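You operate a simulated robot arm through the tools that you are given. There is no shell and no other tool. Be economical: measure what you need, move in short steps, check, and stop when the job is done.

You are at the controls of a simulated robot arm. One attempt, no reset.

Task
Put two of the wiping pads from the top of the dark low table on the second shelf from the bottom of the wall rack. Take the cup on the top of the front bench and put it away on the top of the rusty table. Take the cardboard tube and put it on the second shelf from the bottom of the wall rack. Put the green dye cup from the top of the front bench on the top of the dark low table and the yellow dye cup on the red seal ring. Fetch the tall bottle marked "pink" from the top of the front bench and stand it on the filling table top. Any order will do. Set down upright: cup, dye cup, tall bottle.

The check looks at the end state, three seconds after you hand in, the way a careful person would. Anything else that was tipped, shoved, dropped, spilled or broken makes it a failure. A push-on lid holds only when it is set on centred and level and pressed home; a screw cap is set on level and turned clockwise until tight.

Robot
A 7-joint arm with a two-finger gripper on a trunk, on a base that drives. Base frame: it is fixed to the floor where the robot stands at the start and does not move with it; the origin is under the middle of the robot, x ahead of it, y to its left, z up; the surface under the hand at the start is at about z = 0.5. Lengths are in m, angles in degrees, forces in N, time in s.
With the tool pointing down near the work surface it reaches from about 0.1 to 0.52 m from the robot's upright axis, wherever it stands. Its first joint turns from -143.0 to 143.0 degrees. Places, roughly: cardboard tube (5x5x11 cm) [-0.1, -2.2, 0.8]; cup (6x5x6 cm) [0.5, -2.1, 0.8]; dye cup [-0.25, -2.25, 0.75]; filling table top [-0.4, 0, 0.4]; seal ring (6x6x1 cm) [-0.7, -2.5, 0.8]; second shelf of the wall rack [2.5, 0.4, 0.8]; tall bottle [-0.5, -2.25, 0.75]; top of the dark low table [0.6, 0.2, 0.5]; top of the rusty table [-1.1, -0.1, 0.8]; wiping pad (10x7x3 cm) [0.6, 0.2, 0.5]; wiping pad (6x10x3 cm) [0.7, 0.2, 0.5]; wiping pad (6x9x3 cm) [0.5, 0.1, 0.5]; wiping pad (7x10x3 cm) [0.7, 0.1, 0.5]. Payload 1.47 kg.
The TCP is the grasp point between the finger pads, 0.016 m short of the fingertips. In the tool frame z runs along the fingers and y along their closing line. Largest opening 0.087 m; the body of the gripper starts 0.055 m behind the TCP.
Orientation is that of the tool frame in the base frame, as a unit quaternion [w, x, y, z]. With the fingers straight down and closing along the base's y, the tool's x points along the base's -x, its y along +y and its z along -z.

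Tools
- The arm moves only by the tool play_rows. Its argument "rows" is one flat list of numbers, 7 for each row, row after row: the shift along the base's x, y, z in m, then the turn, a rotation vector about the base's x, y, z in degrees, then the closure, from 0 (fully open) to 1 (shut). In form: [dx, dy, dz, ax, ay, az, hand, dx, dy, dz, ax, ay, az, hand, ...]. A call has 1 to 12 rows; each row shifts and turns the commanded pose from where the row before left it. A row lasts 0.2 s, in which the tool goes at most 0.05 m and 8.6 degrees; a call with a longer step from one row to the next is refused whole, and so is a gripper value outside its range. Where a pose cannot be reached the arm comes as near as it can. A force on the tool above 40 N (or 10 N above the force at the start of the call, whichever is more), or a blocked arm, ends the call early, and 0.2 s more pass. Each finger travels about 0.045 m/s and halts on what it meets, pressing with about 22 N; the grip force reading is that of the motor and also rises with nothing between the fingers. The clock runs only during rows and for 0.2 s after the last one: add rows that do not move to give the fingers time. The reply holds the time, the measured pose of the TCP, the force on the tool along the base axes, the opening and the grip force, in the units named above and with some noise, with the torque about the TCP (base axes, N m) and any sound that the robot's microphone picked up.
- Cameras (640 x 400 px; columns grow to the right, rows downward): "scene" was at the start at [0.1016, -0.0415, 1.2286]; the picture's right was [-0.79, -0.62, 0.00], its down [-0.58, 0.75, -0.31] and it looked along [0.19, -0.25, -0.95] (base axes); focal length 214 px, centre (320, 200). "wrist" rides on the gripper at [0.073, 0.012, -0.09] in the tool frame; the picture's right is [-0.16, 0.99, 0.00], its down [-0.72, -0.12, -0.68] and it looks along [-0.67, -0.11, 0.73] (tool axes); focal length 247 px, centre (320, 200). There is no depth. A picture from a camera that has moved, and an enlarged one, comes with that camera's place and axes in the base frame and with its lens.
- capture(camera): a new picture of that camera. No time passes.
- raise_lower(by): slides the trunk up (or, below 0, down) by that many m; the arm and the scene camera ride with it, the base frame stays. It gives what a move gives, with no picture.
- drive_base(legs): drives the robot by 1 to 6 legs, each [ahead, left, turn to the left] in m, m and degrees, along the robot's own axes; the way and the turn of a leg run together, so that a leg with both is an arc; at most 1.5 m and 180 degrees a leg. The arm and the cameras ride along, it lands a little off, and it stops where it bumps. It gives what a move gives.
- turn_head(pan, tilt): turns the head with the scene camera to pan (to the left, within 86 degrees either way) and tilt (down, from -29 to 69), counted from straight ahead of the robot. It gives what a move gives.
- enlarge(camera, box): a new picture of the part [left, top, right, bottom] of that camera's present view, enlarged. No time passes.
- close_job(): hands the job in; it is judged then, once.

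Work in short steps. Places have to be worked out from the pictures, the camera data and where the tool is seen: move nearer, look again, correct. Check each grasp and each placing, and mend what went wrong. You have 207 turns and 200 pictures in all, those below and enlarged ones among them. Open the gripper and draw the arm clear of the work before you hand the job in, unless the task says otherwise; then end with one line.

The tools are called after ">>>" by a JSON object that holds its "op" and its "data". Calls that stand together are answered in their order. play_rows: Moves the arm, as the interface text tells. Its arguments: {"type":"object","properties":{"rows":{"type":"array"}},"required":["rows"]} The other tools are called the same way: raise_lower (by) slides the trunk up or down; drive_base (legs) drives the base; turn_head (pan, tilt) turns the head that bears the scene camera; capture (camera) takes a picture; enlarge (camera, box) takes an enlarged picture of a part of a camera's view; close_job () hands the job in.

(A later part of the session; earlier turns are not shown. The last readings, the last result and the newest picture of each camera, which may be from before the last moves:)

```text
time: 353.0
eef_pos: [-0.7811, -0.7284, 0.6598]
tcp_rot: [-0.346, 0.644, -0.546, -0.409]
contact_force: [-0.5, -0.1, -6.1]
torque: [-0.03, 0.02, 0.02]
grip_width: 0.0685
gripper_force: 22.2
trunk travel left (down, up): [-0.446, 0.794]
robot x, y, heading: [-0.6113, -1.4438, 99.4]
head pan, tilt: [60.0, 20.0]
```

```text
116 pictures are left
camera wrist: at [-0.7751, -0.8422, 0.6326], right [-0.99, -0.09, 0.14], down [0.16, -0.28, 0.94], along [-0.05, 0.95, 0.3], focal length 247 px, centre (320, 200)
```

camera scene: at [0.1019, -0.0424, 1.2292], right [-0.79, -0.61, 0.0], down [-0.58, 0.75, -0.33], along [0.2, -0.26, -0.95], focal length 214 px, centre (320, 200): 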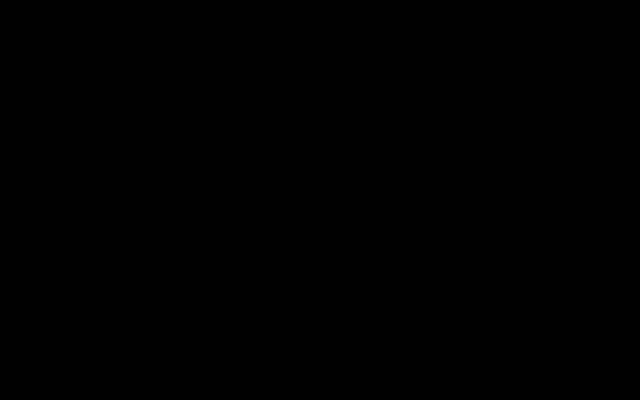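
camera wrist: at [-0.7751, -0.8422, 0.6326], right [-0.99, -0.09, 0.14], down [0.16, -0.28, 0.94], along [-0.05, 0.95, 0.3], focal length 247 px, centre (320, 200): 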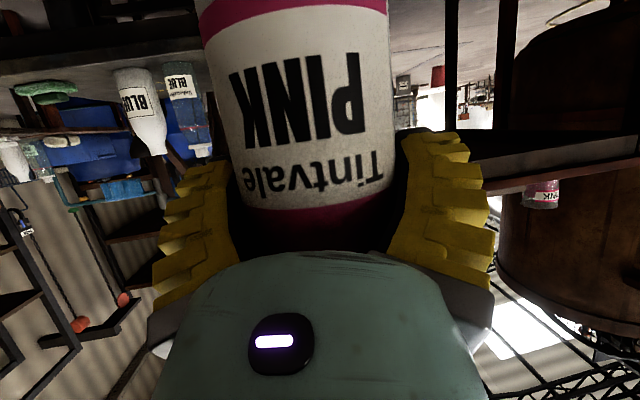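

Filling table is visible at the upper left with a BLUE bottle and jar; the front strip looks free. Take a second view from lower to triangulate its height.

>>> {"op": "raise_lower", "data": {"by": -0.09}}

>>> {"op": "capture", "data": {"camera": "wrist"}}

>>> {"op": "enlarge", "data": {"camera": "wrist", "box": [0, 0, 220, 180]}}

```text
time: 354.2
eef_pos: [-0.7806, -0.7293, 0.5709]
tcp_rot: [-0.348, 0.643, -0.547, -0.408]
contact_force: [0.1, -0.1, -5.3]
torque: [0.06, -0.02, -0.01]
grip_width: 0.0688
gripper_force: 22.3
trunk travel left (down, up): [-0.356, 0.884]
robot x, y, heading: [-0.6164, -1.4432, 99.3]
head pan, tilt: [60.0, 20.0]
```

```text
115 pictures are left
camera wrist: at [-0.775, -0.8419, 0.5428], right [-0.99, -0.09, 0.14], down [0.16, -0.28, 0.94], along [-0.05, 0.95, 0.3], focal length 247 px, centre (320, 200)
```

wrist: 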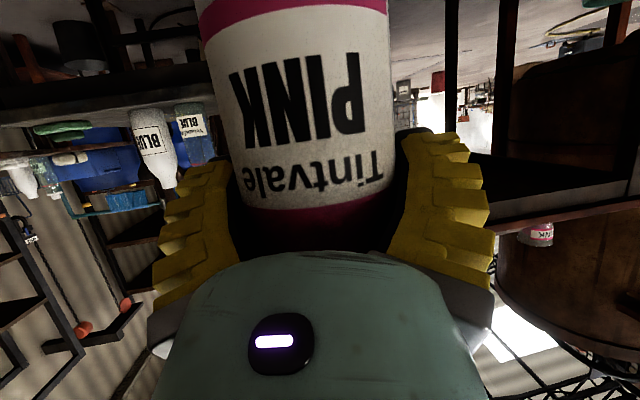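

```text
2.22 times, centred on (110, 90) of wrist
camera zoom: at [-0.775, -0.8419, 0.5428], right [-0.99, -0.09, 0.14], down [0.16, -0.28, 0.94], along [-0.05, 0.95, 0.3], focal length 549 px, centre (787, 444)
```

zoom: 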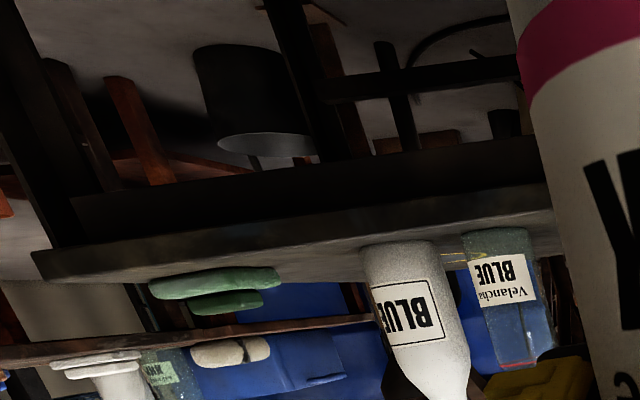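

The view is too grazing to place safely. I'll return the bottle to its old spot on the bench and survey the filling table unobstructed.

>>> {"op": "raise_lower", "data": {"by": 0.4}}

>>> {"op": "raise_lower", "data": {"by": 0.1}}

>>> {"op": "drive_base", "data": {"legs": [[-0.0, 0, 170.6]]}}

```text
time: 358.1
eef_pos: [-0.7822, -0.7288, 0.9689]
tcp_rot: [-0.347, 0.644, -0.547, -0.409]
contact_force: [0.3, -0.6, -5.5]
torque: [0.02, 0.01, 0.01]
grip_width: 0.0683
gripper_force: 21.8
trunk travel left (down, up): [-0.756, 0.484]
robot x, y, heading: [-0.6159, -1.4403, 99.3]
head pan, tilt: [60.0, 20.0]
```

```text
time: 359.4
eef_pos: [-0.781, -0.7299, 1.0696]
tcp_rot: [-0.346, 0.644, -0.547, -0.408]
contact_force: [-0.3, 0.3, -4.8]
torque: [0.03, 0.0, 0.02]
grip_width: 0.0685
gripper_force: 21.4
trunk travel left (down, up): [-0.856, 0.384]
robot x, y, heading: [-0.6123, -1.4439, 99.4]
head pan, tilt: [60.0, 20.0]
```

```text
time: 366.7
eef_pos: [-0.5789, -2.1756, 1.0703]
tcp_rot: [0.376, 0.602, 0.592, -0.382]
contact_force: [-1.1, 0.0, -4.7]
torque: [0.0, -0.02, 0.0]
grip_width: 0.0669
gripper_force: 21.8
trunk travel left (down, up): [-0.856, 0.384]
robot x, y, heading: [-0.6149, -1.4454, -90.9]
head pan, tilt: [60.0, 20.0]
```

This spot (−0.58, −2.176) on the bench is free; set it down here temporarily.

>>> {"op": "raise_lower", "data": {"by": -0.142}}

>>> {"op": "raise_lower", "data": {"by": -0.006}}

```text
time: 368.4
eef_pos: [-0.5777, -2.1768, 0.927]
tcp_rot: [0.375, 0.603, 0.591, -0.383]
contact_force: [0.0, -0.4, -4.7]
torque: [0.02, 0.0, 0.02]
grip_width: 0.0667
gripper_force: 22.0
trunk travel left (down, up): [-0.714, 0.526]
robot x, y, heading: [-0.6144, -1.4443, -91.1]
head pan, tilt: [60.0, 20.0]
```

```text
time: 369.0
eef_pos: [-0.5775, -2.1773, 0.9245]
tcp_rot: [0.376, 0.602, 0.591, -0.383]
contact_force: [1.2, 1.0, -0.9]
torque: [0.18, 0.05, -0.05]
grip_width: 0.0666
gripper_force: 21.6
trunk travel left (down, up): [-0.708, 0.532]
robot x, y, heading: [-0.61, -1.4424, -90.9]
head pan, tilt: [60.0, 20.0]
```

Touching. Settle 3 mm more, open, and back away.

>>> {"op": "raise_lower", "data": {"by": -0.003}}

>>> {"op": "play_rows", "data": {"rows": [0, 0, 0, 0, 0, 0, 0.4, 0, 0, 0, 0, 0, 0, 0.2, 0, 0, 0, 0, 0, 0, 0, 0, 0, 0, 0, 0, 0, 0, 0, 0, 0, 0, 0, 0, 0]}}

>>> {"op": "drive_base", "data": {"legs": [[-0.25, 0, 0.9]]}}

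>>> {"op": "capture", "data": {"camera": "wrist"}}

```text
time: 369.5
eef_pos: [-0.5774, -2.1786, 0.9223]
tcp_rot: [0.377, 0.601, 0.59, -0.384]
contact_force: [0.4, 4.5, 12.4]
torque: [0.19, 0.05, -0.03]
grip_width: 0.0673
gripper_force: 21.2
trunk travel left (down, up): [-0.705, 0.535]
robot x, y, heading: [-0.6169, -1.4441, -91.0]
head pan, tilt: [60.0, 20.0]
```

```text
time: 370.7
eef_pos: [-0.5781, -2.1764, 0.921]
tcp_rot: [0.375, 0.603, 0.591, -0.382]
contact_force: [0.2, -0.5, -0.3]
torque: [0.02, 0.03, -0.02]
grip_width: 0.0869
gripper_force: 0.0
trunk travel left (down, up): [-0.705, 0.535]
robot x, y, heading: [-0.617, -1.4397, -91.2]
head pan, tilt: [60.0, 20.0]
```

```text
time: 372.5
eef_pos: [-0.5632, -1.9312, 0.9193]
tcp_rot: [0.378, 0.598, 0.596, -0.38]
contact_force: [0.1, 0.0, -0.4]
torque: [-0.01, 0.0, 0.01]
grip_width: 0.087
gripper_force: 0.0
trunk travel left (down, up): [-0.705, 0.535]
robot x, y, heading: [-0.6127, -1.1998, -90.4]
head pan, tilt: [60.0, 20.0]
```

```text
113 pictures are left
camera wrist: at [-0.5515, -1.8191, 0.8919], right [0.99, -0.07, 0.14], down [-0.12, 0.31, 0.94], along [-0.11, -0.95, 0.3], focal length 247 px, centre (320, 200)
```

wrist: 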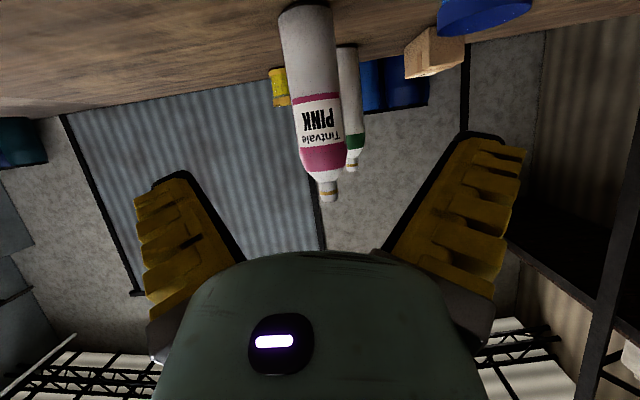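

Bottle is standing. Fold tool to θ≈25°, raise, and turn to survey the filling and rusty tables.

>>> {"op": "play_rows", "data": {"rows": [0, 0.02, 0.02, 8, 0, 0, 0, 0, 0.02, 0.02, 8, 0, 0, 0, 0, 0.02, 0, 8, 0, 0, 0, 0, 0.02, 0, 8, 0, 0, 0, 0, 0.02, 0, 8, 0, 0, 0, 0, 0.02, 0, 0, 0, 0, 0]}}

>>> {"op": "raise_lower", "data": {"by": 0.4}}

>>> {"op": "drive_base", "data": {"legs": [[0, 0, 180]]}}

>>> {"op": "capture", "data": {"camera": "wrist"}}

```text
time: 373.9
eef_pos: [-0.5633, -1.81, 0.9597]
tcp_rot: [0.15, 0.692, 0.689, -0.152]
contact_force: [-0.6, 0.0, 0.2]
torque: [0.03, 0.03, 0.02]
grip_width: 0.0871
gripper_force: 0.1
trunk travel left (down, up): [-0.705, 0.535]
robot x, y, heading: [-0.6101, -1.1971, -89.9]
head pan, tilt: [60.0, 20.0]
```

```text
time: 377.7
eef_pos: [-0.5622, -1.8113, 1.3596]
tcp_rot: [0.151, 0.691, 0.69, -0.153]
contact_force: [0.3, -1.1, 0.0]
torque: [0.07, 0.03, -0.03]
grip_width: 0.0869
gripper_force: 0.1
trunk travel left (down, up): [-1.105, 0.135]
robot x, y, heading: [-0.6127, -1.1991, -90.1]
head pan, tilt: [60.0, 20.0]
```

```text
time: 385.4
eef_pos: [-0.6561, -0.5833, 1.3581]
tcp_rot: [0.153, -0.688, 0.693, 0.15]
contact_force: [0.3, 0.1, 0.0]
torque: [0.0, -0.02, -0.01]
grip_width: 0.0869
gripper_force: 0.1
trunk travel left (down, up): [-1.105, 0.135]
robot x, y, heading: [-0.6091, -1.1929, 89.7]
head pan, tilt: [60.0, 20.0]
```

```text
112 pictures are left
camera wrist: at [-0.6684, -0.6878, 1.4105], right [-0.99, 0.15, 0.06], down [0.12, 0.37, 0.92], along [0.12, 0.92, -0.38], focal length 247 px, centre (320, 200)
```

wrist: 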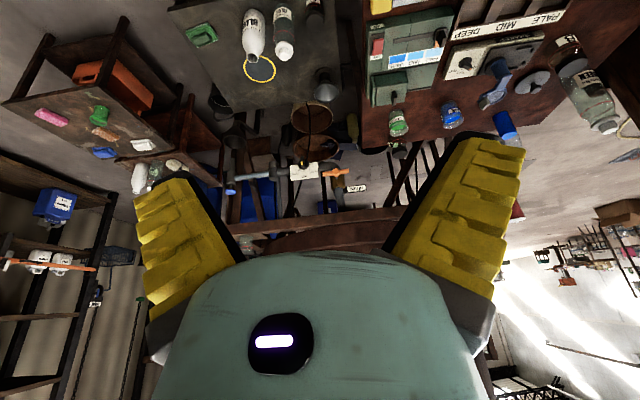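

Very useful. Look more steeply down to see the front part of the filling table.

>>> {"op": "play_rows", "data": {"rows": [0, 0, 0, -8, 0, 0, 0, 0, 0, 0, -8, 0, 0, 0, 0, 0, 0, -8, 0, 0, 0]}}

>>> {"op": "drive_base", "data": {"legs": [[0, -0.2, 0]]}}

>>> {"op": "capture", "data": {"camera": "wrist"}}

```text
time: 386.2
eef_pos: [-0.6564, -0.5839, 1.3591]
tcp_rot: [0.007, -0.706, 0.708, 0.003]
contact_force: [-0.4, 0.3, -0.3]
torque: [0.06, -0.01, 0.01]
grip_width: 0.0869
gripper_force: 0.0
trunk travel left (down, up): [-1.105, 0.135]
robot x, y, heading: [-0.6117, -1.1967, 89.5]
head pan, tilt: [60.0, 20.0]
```

```text
time: 387.8
eef_pos: [-0.4577, -0.5844, 1.3591]
tcp_rot: [0.007, -0.705, 0.709, 0.003]
contact_force: [-0.7, -0.8, 0.1]
torque: [-0.04, -0.02, 0.01]
grip_width: 0.0872
gripper_force: 0.1
trunk travel left (down, up): [-1.105, 0.135]
robot x, y, heading: [-0.4135, -1.2001, 89.7]
head pan, tilt: [60.0, 20.0]
```

```text
111 pictures are left
camera wrist: at [-0.4704, -0.6599, 1.4481], right [-0.99, 0.16, 0.0], down [0.12, 0.71, 0.69], along [0.11, 0.68, -0.72], focal length 247 px, centre (320, 200)
```

wrist: 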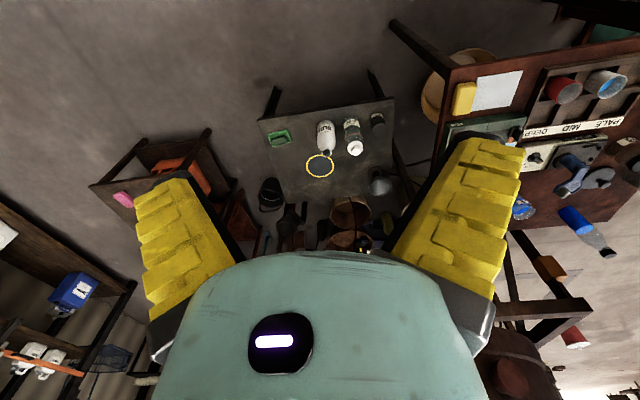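

Enlarge the filling table.

>>> {"op": "enlarge", "data": {"camera": "wrist", "box": [230, 60, 450, 240]}}

```text
2.22 times, centred on (340, 150) of wrist
camera zoom: at [-0.4704, -0.6599, 1.4481], right [-0.99, 0.16, 0.0], down [0.12, 0.71, 0.69], along [0.11, 0.68, -0.72], focal length 549 px, centre (276, 311)
```

zoom: 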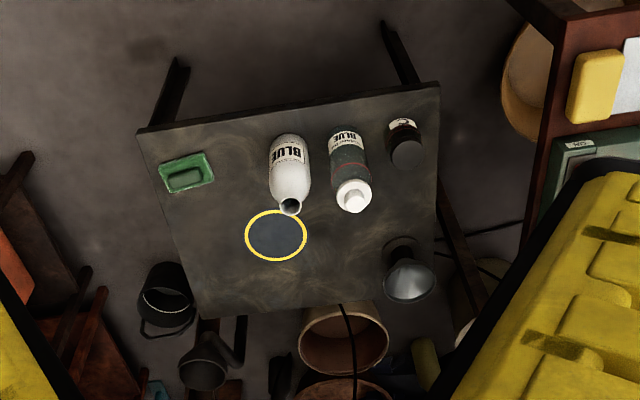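

Filling table: front edge y≈−0.22, x −0.70…−0.13; a free spot is at about (−0.20, 0.04). Return for the bottle at (−0.578, −2.177).

>>> {"op": "drive_base", "data": {"legs": [[0, 0, 180], [0, -0.21, 0.2]]}}

>>> {"op": "raise_lower", "data": {"by": -0.4}}

>>> {"op": "play_rows", "data": {"rows": [0, 0, 0, -8, 0, 0, 0, 0, 0, 0, -8, 0, 0, 0, 0, -0.01, 0, -8, 0, 0, 0, 0, -0.01, -0.01, -8, 0, 0, 0, 0, -0.01, -0.01, -8, 0, 0, 0, 0, -0.01, -0.01, -8, 0, 0, 0, 0, -0.01, -0.01, -8, 0, 0, 0, 0, -0.01, 0, -8, 0, 0, 0]}}

>>> {"op": "capture", "data": {"camera": "wrist"}}

```text
time: 396.8
eef_pos: [-0.5839, -1.8085, 1.3583]
tcp_rot: [0.005, 0.714, 0.7, -0.006]
contact_force: [-0.5, 0.3, 0.2]
torque: [0.01, 0.01, 0.0]
grip_width: 0.0869
gripper_force: 0.0
trunk travel left (down, up): [-1.105, 0.135]
robot x, y, heading: [-0.6219, -1.1931, -91.2]
head pan, tilt: [60.0, 20.0]
```

```text
time: 400.6
eef_pos: [-0.5835, -1.8094, 0.9594]
tcp_rot: [0.004, 0.713, 0.701, -0.007]
contact_force: [-0.1, -0.5, -0.2]
torque: [0.01, 0.04, -0.02]
grip_width: 0.0868
gripper_force: 0.1
trunk travel left (down, up): [-0.705, 0.535]
robot x, y, heading: [-0.6222, -1.1928, -91.2]
head pan, tilt: [60.0, 20.0]
```

```text
time: 402.4
eef_pos: [-0.5858, -1.8688, 0.9189]
tcp_rot: [0.381, 0.604, 0.589, -0.378]
contact_force: [-0.6, -0.5, -0.5]
torque: [0.01, 0.02, 0.0]
grip_width: 0.087
gripper_force: 0.0
trunk travel left (down, up): [-0.705, 0.535]
robot x, y, heading: [-0.6222, -1.1958, -91.3]
head pan, tilt: [60.0, 20.0]
```

```text
109 pictures are left
camera wrist: at [-0.5721, -1.7574, 0.892], right [0.98, -0.08, 0.16], down [-0.13, 0.31, 0.94], along [-0.13, -0.95, 0.3], focal length 247 px, centre (320, 200)
```

wrist: 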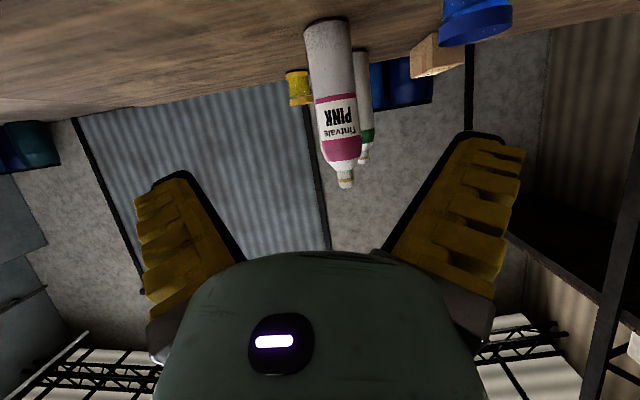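

Drive in and realign.

>>> {"op": "drive_base", "data": {"legs": [[0.22, 0, 0.6]]}}

>>> {"op": "capture", "data": {"camera": "wrist"}}

```text
time: 404.1
eef_pos: [-0.5812, -2.0873, 0.9192]
tcp_rot: [0.383, 0.6, 0.594, -0.375]
contact_force: [-0.7, -0.2, 0.6]
torque: [0.02, 0.02, 0.02]
grip_width: 0.0869
gripper_force: 0.0
trunk travel left (down, up): [-0.705, 0.535]
robot x, y, heading: [-0.6247, -1.4118, -90.5]
head pan, tilt: [60.0, 20.0]
```

```text
108 pictures are left
camera wrist: at [-0.569, -1.9766, 0.8922], right [0.98, -0.07, 0.16], down [-0.13, 0.31, 0.94], along [-0.11, -0.95, 0.29], focal length 247 px, centre (320, 200)
```

wrist: 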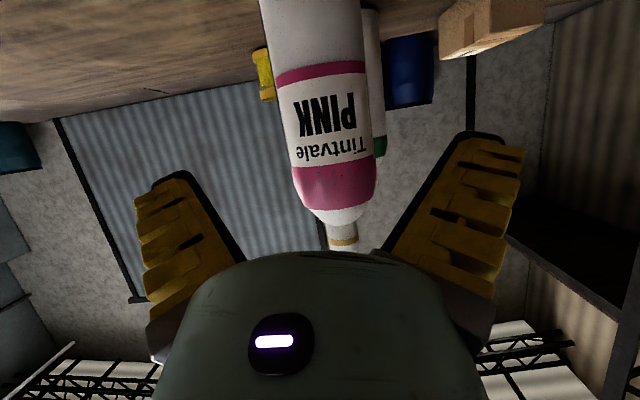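

Move in and grasp.

>>> {"op": "play_rows", "data": {"rows": [0.004, -0.035, 0, 0, 0, 0, 0, 0, -0.035, 0, 0, 0, 0, 0, 0, -0.02, 0, 0, 0, 0, 0, 0, 0, 0, 0, 0, 0, 0.15, 0, 0, 0, 0, 0, 0, 0.3, 0, 0, 0, 0, 0, 0, 0.45, 0, 0, 0, 0, 0, 0, 0.6, 0, 0, 0, 0, 0, 0, 0.6, 0, 0, 0, 0, 0, 0, 0.6]}}

>>> {"op": "raise_lower", "data": {"by": 0.12}}

>>> {"op": "capture", "data": {"camera": "wrist"}}

```text
time: 406.1
eef_pos: [-0.576, -2.1772, 0.9202]
tcp_rot: [0.382, 0.601, 0.593, -0.375]
contact_force: [-1.4, -0.5, 0.0]
torque: [-0.05, 0.04, -0.03]
grip_width: 0.0682
gripper_force: 21.6
trunk travel left (down, up): [-0.705, 0.535]
robot x, y, heading: [-0.6221, -1.4103, -90.6]
head pan, tilt: [60.0, 20.0]
```

```text
time: 407.6
eef_pos: [-0.5761, -2.1766, 1.0371]
tcp_rot: [0.382, 0.601, 0.594, -0.375]
contact_force: [0.1, 0.2, -5.6]
torque: [0.01, 0.0, 0.01]
grip_width: 0.0681
gripper_force: 21.6
trunk travel left (down, up): [-0.825, 0.415]
robot x, y, heading: [-0.6232, -1.4193, -90.7]
head pan, tilt: [60.0, 20.0]
```

```text
107 pictures are left
camera wrist: at [-0.5642, -2.0651, 1.0111], right [0.99, -0.07, 0.16], down [-0.13, 0.31, 0.94], along [-0.11, -0.95, 0.29], focal length 247 px, centre (320, 200)
```

wrist: 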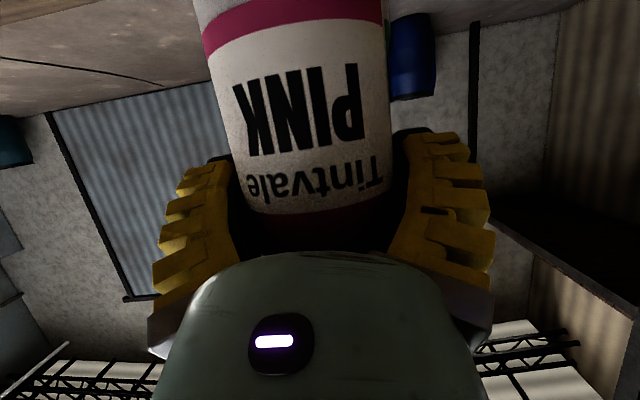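

Bottle is held. Drive to the filling table: back, turn, align x, approach.

>>> {"op": "drive_base", "data": {"legs": [[-0.22, 0, 0], [0, 0, 180.6], [0, -0.47, 0], [0.4, 0, 0]]}}

```text
refused: 180.6 is not a number from -180 to 180
```

>>> {"op": "drive_base", "data": {"legs": [[-0.22, 0, 0.6], [0, 0, 180], [0, -0.47, 0], [0.4, 0, 0]]}}

>>> {"op": "capture", "data": {"camera": "wrist"}}

```text
time: 421.2
eef_pos: [-0.2374, -0.0253, 1.0374]
tcp_rot: [-0.368, 0.604, -0.591, -0.389]
contact_force: [0.6, 0.4, -6.7]
torque: [-0.02, 0.01, -0.01]
grip_width: 0.0663
gripper_force: 21.6
trunk travel left (down, up): [-0.825, 0.415]
robot x, y, heading: [-0.1621, -0.7854, 91.3]
head pan, tilt: [60.0, 20.0]
```

```text
106 pictures are left
camera wrist: at [-0.2462, -0.1371, 1.0115], right [-0.99, 0.04, 0.16], down [0.14, -0.3, 0.94], along [0.08, 0.95, 0.29], focal length 247 px, centre (320, 200)
```

wrist: 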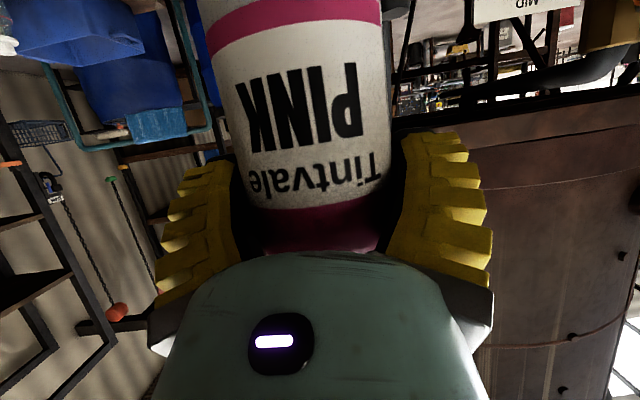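

Adjust to (−0.20, 0.045), and lower.

>>> {"op": "drive_base", "data": {"legs": [[0.07, -0.02, -1.3]]}}

>>> {"op": "raise_lower", "data": {"by": -0.36}}

>>> {"op": "capture", "data": {"camera": "wrist"}}

```text
time: 422.2
eef_pos: [-0.2011, 0.0479, 1.0383]
tcp_rot: [0.373, -0.597, 0.598, 0.384]
contact_force: [0.8, 0.7, -5.2]
torque: [-0.03, 0.0, 0.02]
grip_width: 0.0663
gripper_force: 22.0
trunk travel left (down, up): [-0.825, 0.415]
robot x, y, heading: [-0.1382, -0.7131, 90.0]
head pan, tilt: [60.0, 20.0]
```

```text
time: 425.7
eef_pos: [-0.2018, 0.0462, 0.6778]
tcp_rot: [0.373, -0.597, 0.598, 0.384]
contact_force: [0.3, 0.8, -5.6]
torque: [-0.01, 0.01, 0.02]
grip_width: 0.0661
gripper_force: 22.0
trunk travel left (down, up): [-0.465, 0.775]
robot x, y, heading: [-0.1403, -0.7155, 90.1]
head pan, tilt: [60.0, 20.0]
```

```text
105 pictures are left
camera wrist: at [-0.2124, -0.0657, 0.6515], right [-0.99, 0.06, 0.16], down [0.13, -0.3, 0.94], along [0.1, 0.95, 0.29], focal length 247 px, centre (320, 200)
```

wrist: 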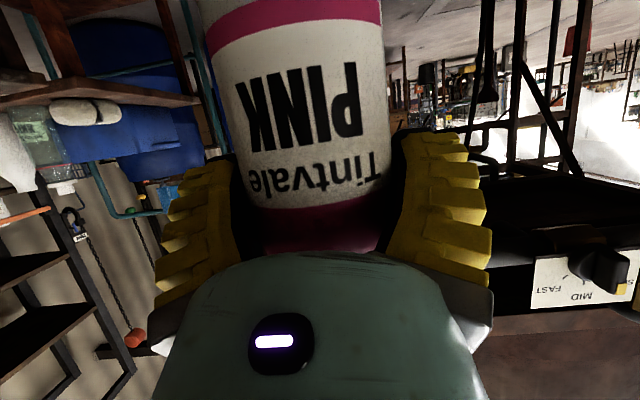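

Bottom is at ≈0.514. Lower in steps till contact.

>>> {"op": "raise_lower", "data": {"by": -0.035}}

>>> {"op": "raise_lower", "data": {"by": -0.02}}

```text
time: 426.5
eef_pos: [-0.2009, 0.0478, 0.6436]
tcp_rot: [0.373, -0.597, 0.597, 0.385]
contact_force: [-0.7, -0.2, -5.1]
torque: [-0.03, 0.02, 0.02]
grip_width: 0.066
gripper_force: 22.1
trunk travel left (down, up): [-0.43, 0.81]
robot x, y, heading: [-0.1432, -0.7107, 89.8]
head pan, tilt: [60.0, 20.0]
```

```text
time: 427.2
eef_pos: [-0.2021, 0.0481, 0.6239]
tcp_rot: [-0.372, 0.597, -0.597, -0.386]
contact_force: [-0.5, 0.5, -6.1]
torque: [-0.04, -0.02, 0.02]
grip_width: 0.0662
gripper_force: 21.8
trunk travel left (down, up): [-0.41, 0.83]
robot x, y, heading: [-0.144, -0.7176, 90.0]
head pan, tilt: [60.0, 20.0]
```

>>> {"op": "raise_lower", "data": {"by": -0.015}}

>>> {"op": "raise_lower", "data": {"by": -0.01}}

```text
time: 427.8
eef_pos: [-0.2007, 0.0494, 0.6092]
tcp_rot: [0.375, -0.595, 0.598, 0.385]
contact_force: [0.0, 0.0, 1.5]
torque: [0.02, 0.06, -0.02]
grip_width: 0.066
gripper_force: 21.8
trunk travel left (down, up): [-0.395, 0.845]
robot x, y, heading: [-0.1401, -0.7136, 90.0]
head pan, tilt: [60.0, 20.0]
```

```text
time: 428.4
eef_pos: [-0.2008, 0.0495, 0.6009]
tcp_rot: [0.374, -0.596, 0.597, 0.386]
contact_force: [1.3, -3.4, 13.0]
torque: [0.11, -0.04, -0.04]
grip_width: 0.0662
gripper_force: 22.1
trunk travel left (down, up): [-0.385, 0.855]
robot x, y, heading: [-0.1466, -0.7123, 90.0]
head pan, tilt: [60.0, 20.0]
```

Contact. Open and retreat straight back.

>>> {"op": "play_rows", "data": {"rows": [0, 0, 0, 0, 0, 0, 0.4, 0, 0, 0, 0, 0, 0, 0.2, 0, 0, 0, 0, 0, 0, 0, 0, 0, 0, 0, 0, 0, 0, 0, 0, 0, 0, 0, 0, 0]}}

>>> {"op": "drive_base", "data": {"legs": [[-0.35, 0, 0]]}}

>>> {"op": "capture", "data": {"camera": "wrist"}}

```text
time: 429.6
eef_pos: [-0.2004, 0.0473, 0.599]
tcp_rot: [0.373, -0.597, 0.598, 0.384]
contact_force: [-0.9, -0.3, 0.5]
torque: [-0.03, -0.01, -0.04]
grip_width: 0.0869
gripper_force: 0.1
trunk travel left (down, up): [-0.385, 0.855]
robot x, y, heading: [-0.1461, -0.7177, 90.0]
head pan, tilt: [60.0, 20.0]
```

```text
time: 431.9
eef_pos: [-0.1984, -0.3018, 0.599]
tcp_rot: [0.373, -0.596, 0.598, 0.385]
contact_force: [0.1, 0.7, -0.9]
torque: [0.0, -0.01, 0.02]
grip_width: 0.0872
gripper_force: 0.1
trunk travel left (down, up): [-0.385, 0.855]
robot x, y, heading: [-0.1428, -1.0638, 89.7]
head pan, tilt: [60.0, 20.0]
```

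```text
104 pictures are left
camera wrist: at [-0.2105, -0.4152, 0.572], right [-0.99, 0.06, 0.16], down [0.13, -0.31, 0.94], along [0.11, 0.95, 0.29], focal length 247 px, centre (320, 200)
```

wrist: 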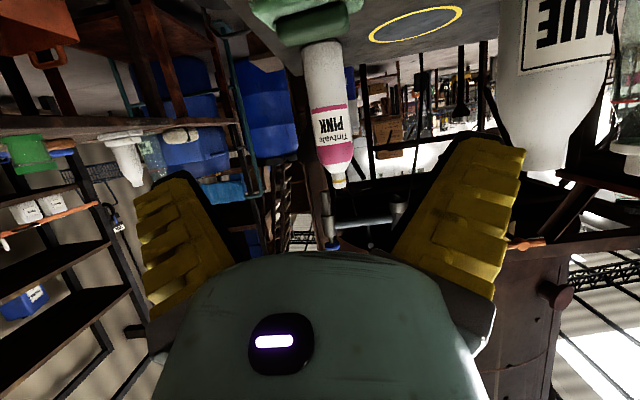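

PINK bottle stands on the filling table. Next the dark cup at ≈(0.52, −2.08): fold the arm, raise, turn and go there.

>>> {"op": "play_rows", "data": {"rows": [0, -0.02, 0.02, -8, 0, 0, 0, 0, -0.02, 0.02, -8, 0, 0, 0, 0, -0.02, 0, -8, 0, 0, 0, 0, -0.02, 0, -8, 0, 0, 0, 0, -0.02, 0, -8, 0, 0, 0, 0, 0, 0, 0, 0, 0, 0]}}

>>> {"op": "raise_lower", "data": {"by": 0.4}}

>>> {"op": "drive_base", "data": {"legs": [[0, 0, -180], [0, 0.5, 0], [0.2, 0, 0]]}}

>>> {"op": "capture", "data": {"camera": "wrist"}}

```text
time: 433.3
eef_pos: [-0.1983, -0.4044, 0.6388]
tcp_rot: [0.146, -0.688, 0.694, 0.156]
contact_force: [0.0, 0.5, -0.1]
torque: [0.01, -0.01, -0.03]
grip_width: 0.087
gripper_force: 0.1
trunk travel left (down, up): [-0.385, 0.855]
robot x, y, heading: [-0.1425, -1.0622, 90.4]
head pan, tilt: [60.0, 20.0]
```

```text
time: 437.1
eef_pos: [-0.1983, -0.4036, 1.0386]
tcp_rot: [0.146, -0.688, 0.694, 0.157]
contact_force: [-0.2, -0.1, 0.4]
torque: [0.0, 0.02, 0.02]
grip_width: 0.0871
gripper_force: 0.2
trunk travel left (down, up): [-0.785, 0.455]
robot x, y, heading: [-0.1411, -1.0658, 89.8]
head pan, tilt: [60.0, 20.0]
```

```text
time: 448.6
eef_pos: [0.4134, -1.9229, 1.0402]
tcp_rot: [0.158, 0.69, 0.691, -0.147]
contact_force: [1.3, 0.1, 0.2]
torque: [-0.01, 0.0, -0.02]
grip_width: 0.087
gripper_force: 0.0
trunk travel left (down, up): [-0.785, 0.455]
robot x, y, heading: [0.3509, -1.2633, -89.5]
head pan, tilt: [60.0, 20.0]
```

```text
103 pictures are left
camera wrist: at [0.4236, -1.8198, 1.0905], right [0.99, -0.14, 0.08], down [-0.13, -0.37, 0.92], along [-0.1, -0.92, -0.39], focal length 247 px, centre (320, 200)
```

wrist: 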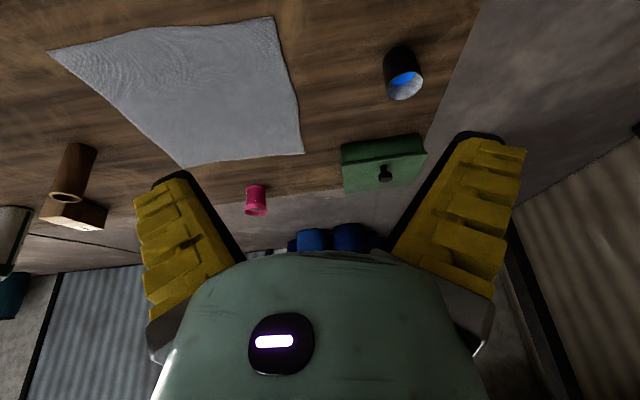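

Zoom on the cup.

>>> {"op": "enlarge", "data": {"camera": "wrist", "box": [340, 20, 480, 120]}}

```text
4.00 times, centred on (410, 70) of wrist
camera zoom: at [0.4236, -1.8198, 1.0905], right [0.99, -0.14, 0.08], down [-0.13, -0.37, 0.92], along [-0.1, -0.92, -0.39], focal length 988 px, centre (-40, 720)
```

zoom: 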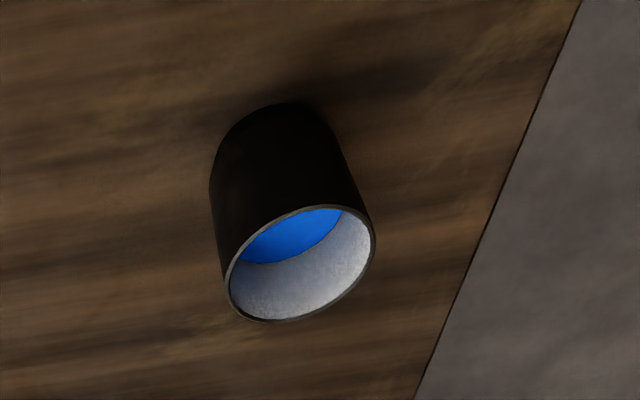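

Cup holds blue liquid; centre (0.529, −2.094), ⌀≈5.2 cm, no handle. Align above it.

>>> {"op": "drive_base", "data": {"legs": [[0.13, 0, 0]]}}

>>> {"op": "play_rows", "data": {"rows": [0.03, -0.01, -0.02, 0, 0, 0, 0, 0.03, -0.01, -0.02, 0, 0, 0, 0, 0.03, -0.01, -0.02, 0, 0, 0, 0, 0.025, -0.01, -0.02, 0, 0, 0, 0]}}

>>> {"op": "capture", "data": {"camera": "wrist"}}

```text
time: 449.8
eef_pos: [0.414, -2.0519, 1.0391]
tcp_rot: [0.157, 0.69, 0.691, -0.146]
contact_force: [0.1, 0.8, -0.3]
torque: [-0.03, 0.03, 0.01]
grip_width: 0.0871
gripper_force: 0.1
trunk travel left (down, up): [-0.785, 0.455]
robot x, y, heading: [0.3544, -1.3876, -89.6]
head pan, tilt: [60.0, 20.0]
```

```text
time: 450.8
eef_pos: [0.5293, -2.0929, 0.9593]
tcp_rot: [0.158, 0.691, 0.69, -0.147]
contact_force: [0.0, -0.8, 0.2]
torque: [0.03, -0.03, -0.03]
grip_width: 0.0871
gripper_force: 0.1
trunk travel left (down, up): [-0.785, 0.455]
robot x, y, heading: [0.3529, -1.3888, -89.3]
head pan, tilt: [60.0, 20.0]
```

```text
101 pictures are left
camera wrist: at [0.5393, -1.9902, 1.0109], right [0.99, -0.14, 0.08], down [-0.13, -0.37, 0.92], along [-0.1, -0.92, -0.38], focal length 247 px, centre (320, 200)
```

wrist: 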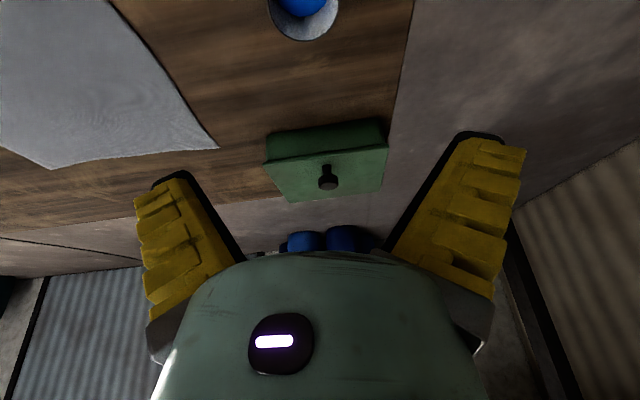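

Lower 0.09 and check.

>>> {"op": "raise_lower", "data": {"by": -0.09}}

>>> {"op": "capture", "data": {"camera": "wrist"}}

```text
time: 452.1
eef_pos: [0.528, -2.0926, 0.8697]
tcp_rot: [0.158, 0.69, 0.691, -0.146]
contact_force: [0.2, 0.0, 0.7]
torque: [-0.01, -0.01, -0.04]
grip_width: 0.0869
gripper_force: 0.0
trunk travel left (down, up): [-0.695, 0.545]
robot x, y, heading: [0.3522, -1.3914, -89.8]
head pan, tilt: [60.0, 20.0]
```

```text
100 pictures are left
camera wrist: at [0.539, -1.9897, 0.9206], right [0.99, -0.14, 0.08], down [-0.13, -0.37, 0.92], along [-0.1, -0.92, -0.38], focal length 247 px, centre (320, 200)
```

wrist: 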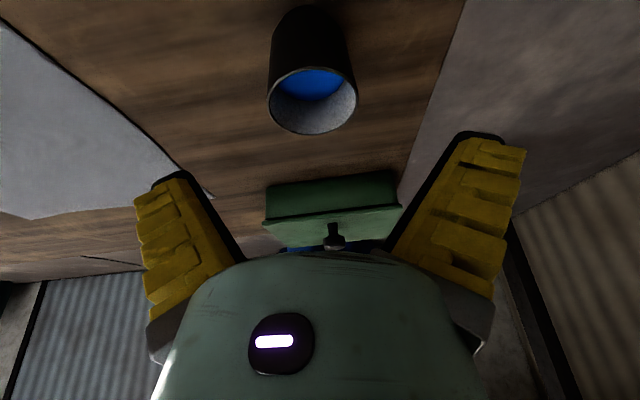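

Descend to z≈0.79, then check before closing.

>>> {"op": "play_rows", "data": {"rows": [0, -0.004, -0.03, 0, 0, 0, 0, 0, 0, -0.03, 0, 0, 0, 0, 0, 0, -0.02, 0, 0, 0, 0]}}

>>> {"op": "capture", "data": {"camera": "wrist"}}

```text
time: 452.9
eef_pos: [0.5317, -2.0899, 0.7917]
tcp_rot: [0.157, 0.692, 0.689, -0.146]
contact_force: [0.0, 0.4, -0.4]
torque: [0.01, 0.01, 0.01]
grip_width: 0.0871
gripper_force: 0.0
out of reach, approached as far as the arm can: row 3
trunk travel left (down, up): [-0.695, 0.545]
robot x, y, heading: [0.3556, -1.3893, -89.7]
head pan, tilt: [60.0, 20.0]
```

```text
99 pictures are left
camera wrist: at [0.5411, -1.9869, 0.8432], right [0.99, -0.14, 0.08], down [-0.13, -0.37, 0.92], along [-0.1, -0.92, -0.39], focal length 247 px, centre (320, 200)
```

wrist: 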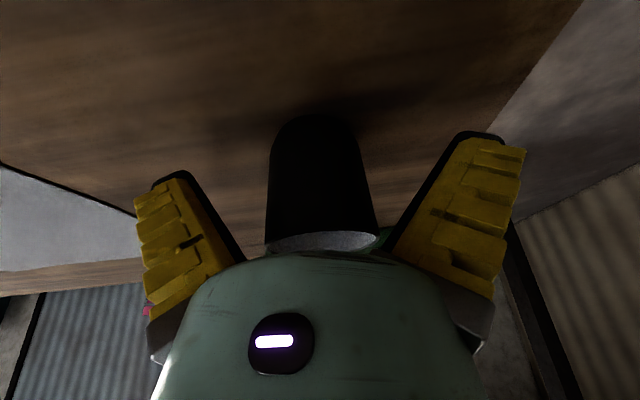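

Well centred. Close on the cup and lift.

>>> {"op": "play_rows", "data": {"rows": [0, 0, 0, 0, 0, 0, 0.2, 0, 0, 0, 0, 0, 0, 0.4, 0, 0, 0, 0, 0, 0, 0.55, 0, 0, 0, 0, 0, 0, 0.7, 0, 0, 0, 0, 0, 0, 0.7, 0, 0, 0, 0, 0, 0, 0.7]}}

>>> {"op": "raise_lower", "data": {"by": 0.06}}

>>> {"op": "capture", "data": {"camera": "wrist"}}

```text
time: 454.3
eef_pos: [0.5311, -2.09, 0.7915]
tcp_rot: [0.157, 0.692, 0.69, -0.146]
contact_force: [0.1, -0.3, -0.1]
torque: [0.04, 0.01, 0.0]
grip_width: 0.0464
gripper_force: 22.2
trunk travel left (down, up): [-0.695, 0.545]
robot x, y, heading: [0.3554, -1.3895, -89.9]
head pan, tilt: [60.0, 20.0]
```

```text
time: 455.3
eef_pos: [0.5313, -2.0908, 0.852]
tcp_rot: [0.158, 0.69, 0.691, -0.145]
contact_force: [0.3, 0.3, 0.0]
torque: [0.0, 0.02, -0.03]
grip_width: 0.0463
gripper_force: 22.5
trunk travel left (down, up): [-0.755, 0.485]
robot x, y, heading: [0.3511, -1.3902, -89.2]
head pan, tilt: [60.0, 20.0]
```

```text
98 pictures are left
camera wrist: at [0.541, -1.9876, 0.9035], right [0.99, -0.14, 0.08], down [-0.13, -0.37, 0.92], along [-0.1, -0.92, -0.39], focal length 247 px, centre (320, 200)
```

wrist: 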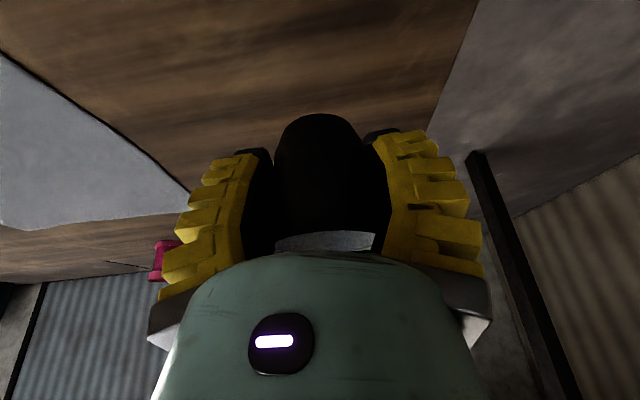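

Cup held. Raise, retreat, turn via west and go look at the rusty table.

>>> {"op": "raise_lower", "data": {"by": 0.38}}

>>> {"op": "drive_base", "data": {"legs": [[0.1, 0, 0], [0, 0, 0]]}}

```text
time: 458.9
eef_pos: [0.5317, -2.091, 1.2324]
tcp_rot: [0.158, 0.692, 0.689, -0.147]
contact_force: [0.4, -0.4, -0.6]
torque: [-0.01, 0.01, -0.01]
grip_width: 0.0462
gripper_force: 21.9
trunk travel left (down, up): [-1.135, 0.105]
robot x, y, heading: [0.3525, -1.391, -89.8]
head pan, tilt: [60.0, 20.0]
```

```text
time: 460.4
eef_pos: [0.5311, -2.1915, 1.2325]
tcp_rot: [0.158, 0.69, 0.691, -0.147]
contact_force: [0.4, 0.8, -0.9]
torque: [-0.01, 0.01, 0.0]
grip_width: 0.0461
gripper_force: 22.0
trunk travel left (down, up): [-1.135, 0.105]
robot x, y, heading: [0.3579, -1.4893, -89.3]
head pan, tilt: [60.0, 20.0]
```

Mis-signed small move, harmless. Now back off, turn, and slide west.

>>> {"op": "drive_base", "data": {"legs": [[-0.25, 0, 0], [0, 0, -180], [0, 0.6, 0], [0, 0.65, 0]]}}

>>> {"op": "capture", "data": {"camera": "wrist"}}

```text
time: 475.9
eef_pos: [-1.0574, -0.4949, 1.2328]
tcp_rot: [0.149, -0.678, 0.703, 0.155]
contact_force: [0.1, -0.4, -0.5]
torque: [0.02, 0.02, -0.01]
grip_width: 0.0451
gripper_force: 21.7
trunk travel left (down, up): [-1.135, 0.105]
robot x, y, heading: [-0.9069, -1.2003, 88.2]
head pan, tilt: [60.0, 20.0]
```

```text
97 pictures are left
camera wrist: at [-1.0713, -0.5983, 1.2838], right [-0.98, 0.18, 0.08], down [0.14, 0.37, 0.92], along [0.13, 0.91, -0.39], focal length 247 px, centre (320, 200)
```

wrist: 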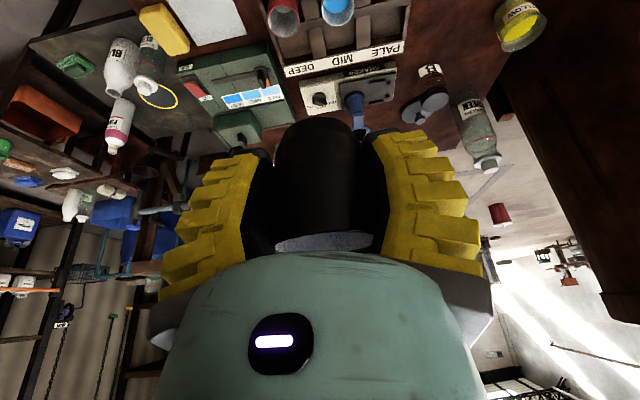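

Back off to see the front part of the rusty table.

>>> {"op": "drive_base", "data": {"legs": [[-0.2, 0, 1.5]]}}

>>> {"op": "capture", "data": {"camera": "wrist"}}

>>> {"op": "enlarge", "data": {"camera": "wrist", "box": [140, 0, 560, 160]}}

```text
time: 477.5
eef_pos: [-1.0791, -0.698, 1.2311]
tcp_rot: [0.147, -0.687, 0.695, 0.156]
contact_force: [0.1, 0.0, -1.3]
torque: [-0.04, 0.01, 0.01]
grip_width: 0.0448
gripper_force: 22.2
trunk travel left (down, up): [-1.135, 0.105]
robot x, y, heading: [-0.9075, -1.3988, 89.7]
head pan, tilt: [60.0, 20.0]
```

```text
96 pictures are left
camera wrist: at [-1.0906, -0.8029, 1.2838], right [-0.99, 0.15, 0.08], down [0.13, 0.37, 0.92], along [0.11, 0.92, -0.39], focal length 247 px, centre (320, 200)
```

wrist: 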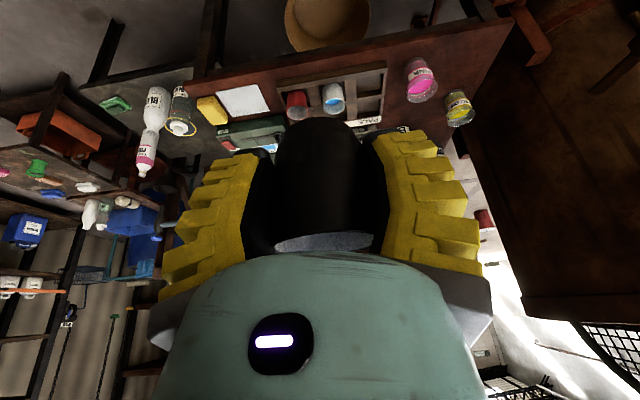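

```text
1.52 times, centred on (350, 80) of wrist
camera zoom: at [-1.0906, -0.8029, 1.2838], right [-0.99, 0.15, 0.08], down [0.13, 0.37, 0.92], along [0.11, 0.92, -0.39], focal length 376 px, centre (274, 383)
```

zoom: 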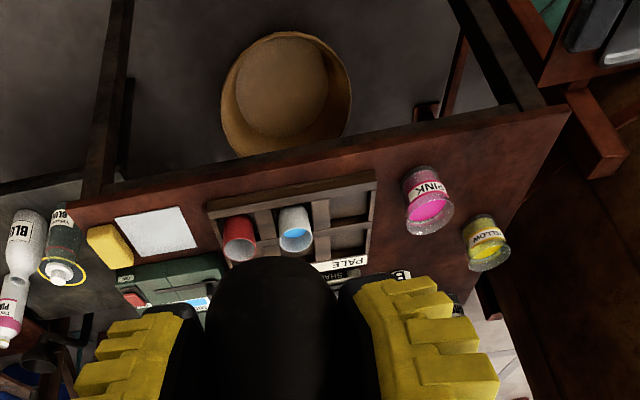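

Rusty table spans x −1.46…−0.74, front edge y≈−0.43. A free spot is the front west corner ≈(−1.39, −0.375), beside the PINK jar. Move there and look.

>>> {"op": "drive_base", "data": {"legs": [[0, 0.3, 0]]}}

>>> {"op": "capture", "data": {"camera": "wrist"}}

>>> {"op": "enlarge", "data": {"camera": "wrist", "box": [160, 0, 480, 130]}}

```text
time: 479.5
eef_pos: [-1.3758, -0.6979, 1.2343]
tcp_rot: [0.147, -0.687, 0.694, 0.158]
contact_force: [0.1, -0.1, -1.6]
torque: [-0.02, 0.02, 0.0]
grip_width: 0.045
gripper_force: 22.0
trunk travel left (down, up): [-1.135, 0.105]
robot x, y, heading: [-1.2056, -1.4019, 89.9]
head pan, tilt: [60.0, 20.0]
```

```text
94 pictures are left
camera wrist: at [-1.388, -0.802, 1.2838], right [-0.99, 0.15, 0.08], down [0.13, 0.37, 0.92], along [0.11, 0.92, -0.39], focal length 247 px, centre (320, 200)
```

wrist: 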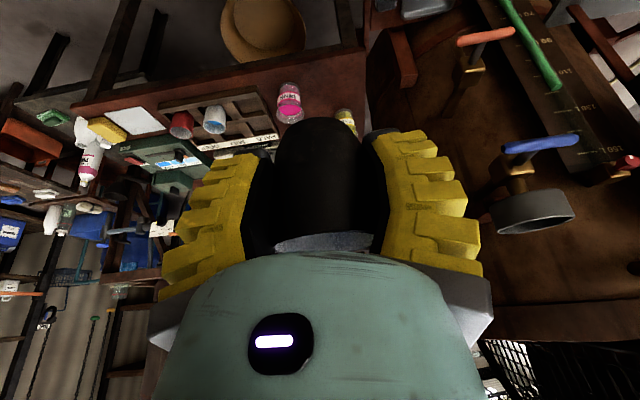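

```text
2.00 times, centred on (320, 65) of wrist
camera zoom: at [-1.388, -0.802, 1.2838], right [-0.99, 0.15, 0.08], down [0.13, 0.37, 0.92], along [0.11, 0.92, -0.39], focal length 494 px, centre (320, 470)
```

zoom: 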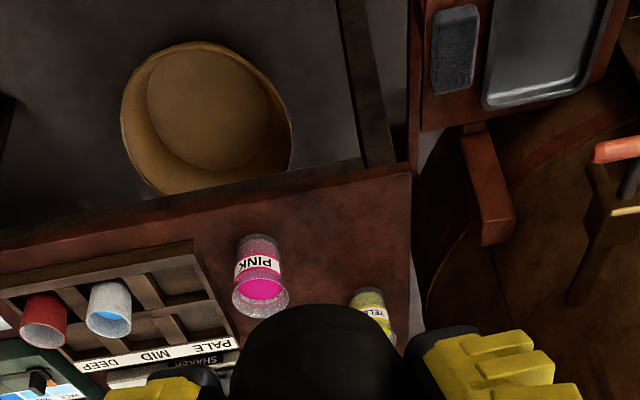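

Spot (−1.395, −0.38) confirmed free. Advance and lower.

>>> {"op": "drive_base", "data": {"legs": [[0.3, 0.015, 0]]}}

>>> {"op": "raise_lower", "data": {"by": -0.25}}

>>> {"op": "capture", "data": {"camera": "wrist"}}

```text
time: 481.6
eef_pos: [-1.3893, -0.4007, 1.2317]
tcp_rot: [0.147, -0.686, 0.695, 0.156]
contact_force: [-0.4, -0.4, -1.2]
torque: [-0.01, -0.01, 0.01]
grip_width: 0.0451
gripper_force: 22.4
trunk travel left (down, up): [-1.135, 0.105]
robot x, y, heading: [-1.223, -1.1067, 89.8]
head pan, tilt: [60.0, 20.0]
```

```text
time: 484.2
eef_pos: [-1.3887, -0.4017, 0.9828]
tcp_rot: [0.147, -0.686, 0.695, 0.157]
contact_force: [-0.7, -0.1, -0.5]
torque: [0.02, -0.01, -0.03]
grip_width: 0.0452
gripper_force: 21.7
trunk travel left (down, up): [-0.885, 0.355]
robot x, y, heading: [-1.2217, -1.1008, 89.8]
head pan, tilt: [60.0, 20.0]
```

```text
92 pictures are left
camera wrist: at [-1.401, -0.5046, 1.034], right [-0.98, 0.15, 0.08], down [0.13, 0.37, 0.92], along [0.11, 0.92, -0.39], focal length 247 px, centre (320, 200)
```

wrist: 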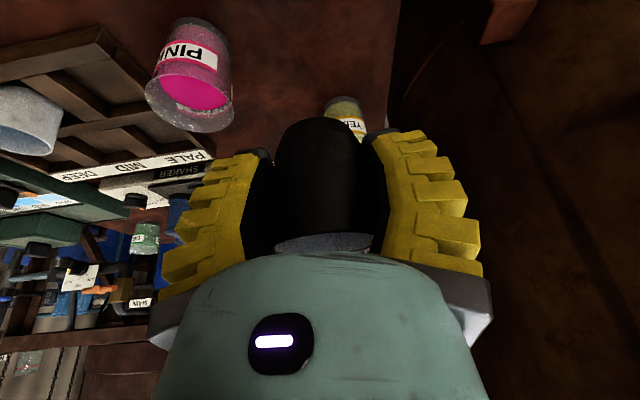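

Fine-tune (−8 mm, +16 mm) and lower near the surface.

>>> {"op": "play_rows", "data": {"rows": [-0.008, 0.016, 0, 0, 0, 0, 0.7]}}

>>> {"op": "raise_lower", "data": {"by": -0.125}}

>>> {"op": "capture", "data": {"camera": "wrist"}}

```text
time: 484.6
eef_pos: [-1.3888, -0.3994, 0.982]
tcp_rot: [0.147, -0.686, 0.695, 0.157]
contact_force: [0.1, -1.0, -0.1]
torque: [-0.01, 0.02, -0.01]
grip_width: 0.0451
gripper_force: 21.7
out of reach, approached as far as the arm can: row 1
trunk travel left (down, up): [-0.885, 0.355]
robot x, y, heading: [-1.2218, -1.1046, 89.9]
head pan, tilt: [60.0, 20.0]
```

```text
time: 486.1
eef_pos: [-1.389, -0.4007, 0.8575]
tcp_rot: [0.147, -0.686, 0.694, 0.158]
contact_force: [1.0, -0.7, -0.4]
torque: [0.0, 0.0, -0.01]
grip_width: 0.045
gripper_force: 22.5
trunk travel left (down, up): [-0.76, 0.48]
robot x, y, heading: [-1.2181, -1.1019, 89.8]
head pan, tilt: [60.0, 20.0]
```

```text
91 pictures are left
camera wrist: at [-1.401, -0.5045, 0.9091], right [-0.98, 0.15, 0.08], down [0.13, 0.37, 0.92], along [0.11, 0.92, -0.39], focal length 247 px, centre (320, 200)
```

wrist: 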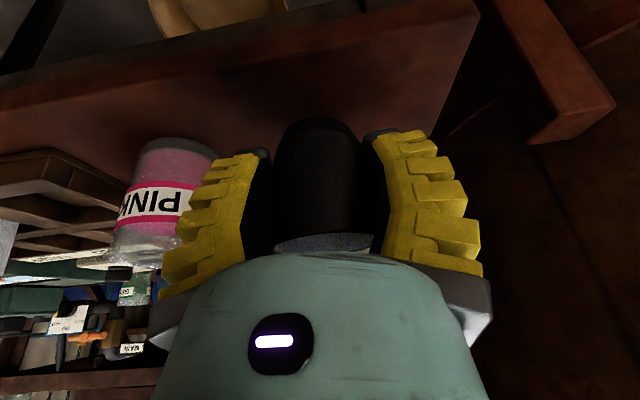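

Arm is at its limit there; use the base for the small shift.

>>> {"op": "drive_base", "data": {"legs": [[0.02, 0.008, 0]]}}

>>> {"op": "raise_lower", "data": {"by": -0.012}}

>>> {"op": "capture", "data": {"camera": "wrist"}}

```text
time: 486.9
eef_pos: [-1.3965, -0.3806, 0.8591]
tcp_rot: [0.147, -0.686, 0.695, 0.157]
contact_force: [0.0, 0.3, -0.6]
torque: [-0.04, -0.01, 0.03]
grip_width: 0.045
gripper_force: 21.9
trunk travel left (down, up): [-0.76, 0.48]
robot x, y, heading: [-1.2274, -1.0816, 89.6]
head pan, tilt: [60.0, 20.0]
```

```text
time: 487.5
eef_pos: [-1.3957, -0.3787, 0.846]
tcp_rot: [0.148, -0.685, 0.696, 0.156]
contact_force: [-0.6, 0.4, -1.1]
torque: [-0.01, -0.02, 0.02]
grip_width: 0.0451
gripper_force: 22.0
trunk travel left (down, up): [-0.748, 0.492]
robot x, y, heading: [-1.2278, -1.0813, 90.0]
head pan, tilt: [60.0, 20.0]
```

```text
90 pictures are left
camera wrist: at [-1.4089, -0.4841, 0.8971], right [-0.98, 0.15, 0.08], down [0.13, 0.37, 0.92], along [0.11, 0.92, -0.39], focal length 247 px, centre (320, 200)
```

wrist: 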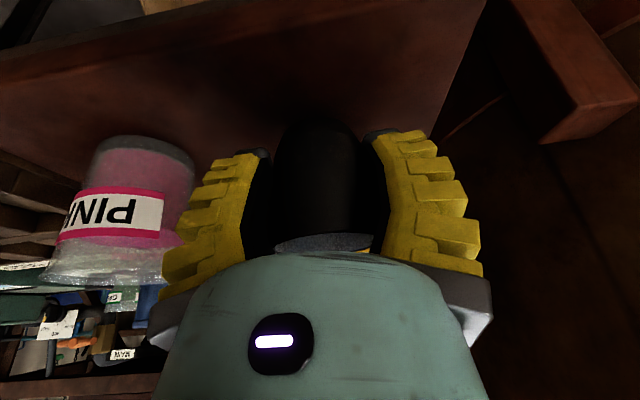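

Close to the surface. Inch down until contact.

>>> {"op": "raise_lower", "data": {"by": -0.008}}

>>> {"op": "raise_lower", "data": {"by": -0.006}}

```text
time: 488.1
eef_pos: [-1.396, -0.3797, 0.838]
tcp_rot: [0.147, -0.686, 0.695, 0.156]
contact_force: [-0.2, -0.2, -0.8]
torque: [-0.03, 0.0, 0.03]
grip_width: 0.0448
gripper_force: 22.2
trunk travel left (down, up): [-0.74, 0.5]
robot x, y, heading: [-1.228, -1.086, 89.7]
head pan, tilt: [60.0, 20.0]
```

```text
time: 488.6
eef_pos: [-1.3961, -0.3797, 0.8313]
tcp_rot: [0.147, -0.686, 0.695, 0.157]
contact_force: [-0.1, 0.5, 0.7]
torque: [0.03, 0.01, 0.0]
grip_width: 0.045
gripper_force: 22.0
trunk travel left (down, up): [-0.734, 0.506]
robot x, y, heading: [-1.2246, -1.083, 89.6]
head pan, tilt: [60.0, 20.0]
```

>>> {"op": "raise_lower", "data": {"by": -0.005}}

>>> {"op": "raise_lower", "data": {"by": -0.004}}

```text
time: 489.2
eef_pos: [-1.3973, -0.3765, 0.8294]
tcp_rot: [0.148, -0.686, 0.695, 0.158]
contact_force: [0.3, 1.8, 9.2]
torque: [0.2, 0.06, 0.0]
grip_width: 0.0448
gripper_force: 22.6
trunk travel left (down, up): [-0.729, 0.511]
robot x, y, heading: [-1.2274, -1.0833, 89.6]
head pan, tilt: [60.0, 20.0]
```

```text
time: 489.7
eef_pos: [-1.3971, -0.3776, 0.8239]
tcp_rot: [0.148, -0.686, 0.695, 0.158]
contact_force: [-1.5, 2.9, 6.9]
torque: [0.11, 0.02, 0.03]
grip_width: 0.0439
gripper_force: 21.9
trunk travel left (down, up): [-0.725, 0.515]
robot x, y, heading: [-1.2265, -1.0832, 89.9]
head pan, tilt: [60.0, 20.0]
```

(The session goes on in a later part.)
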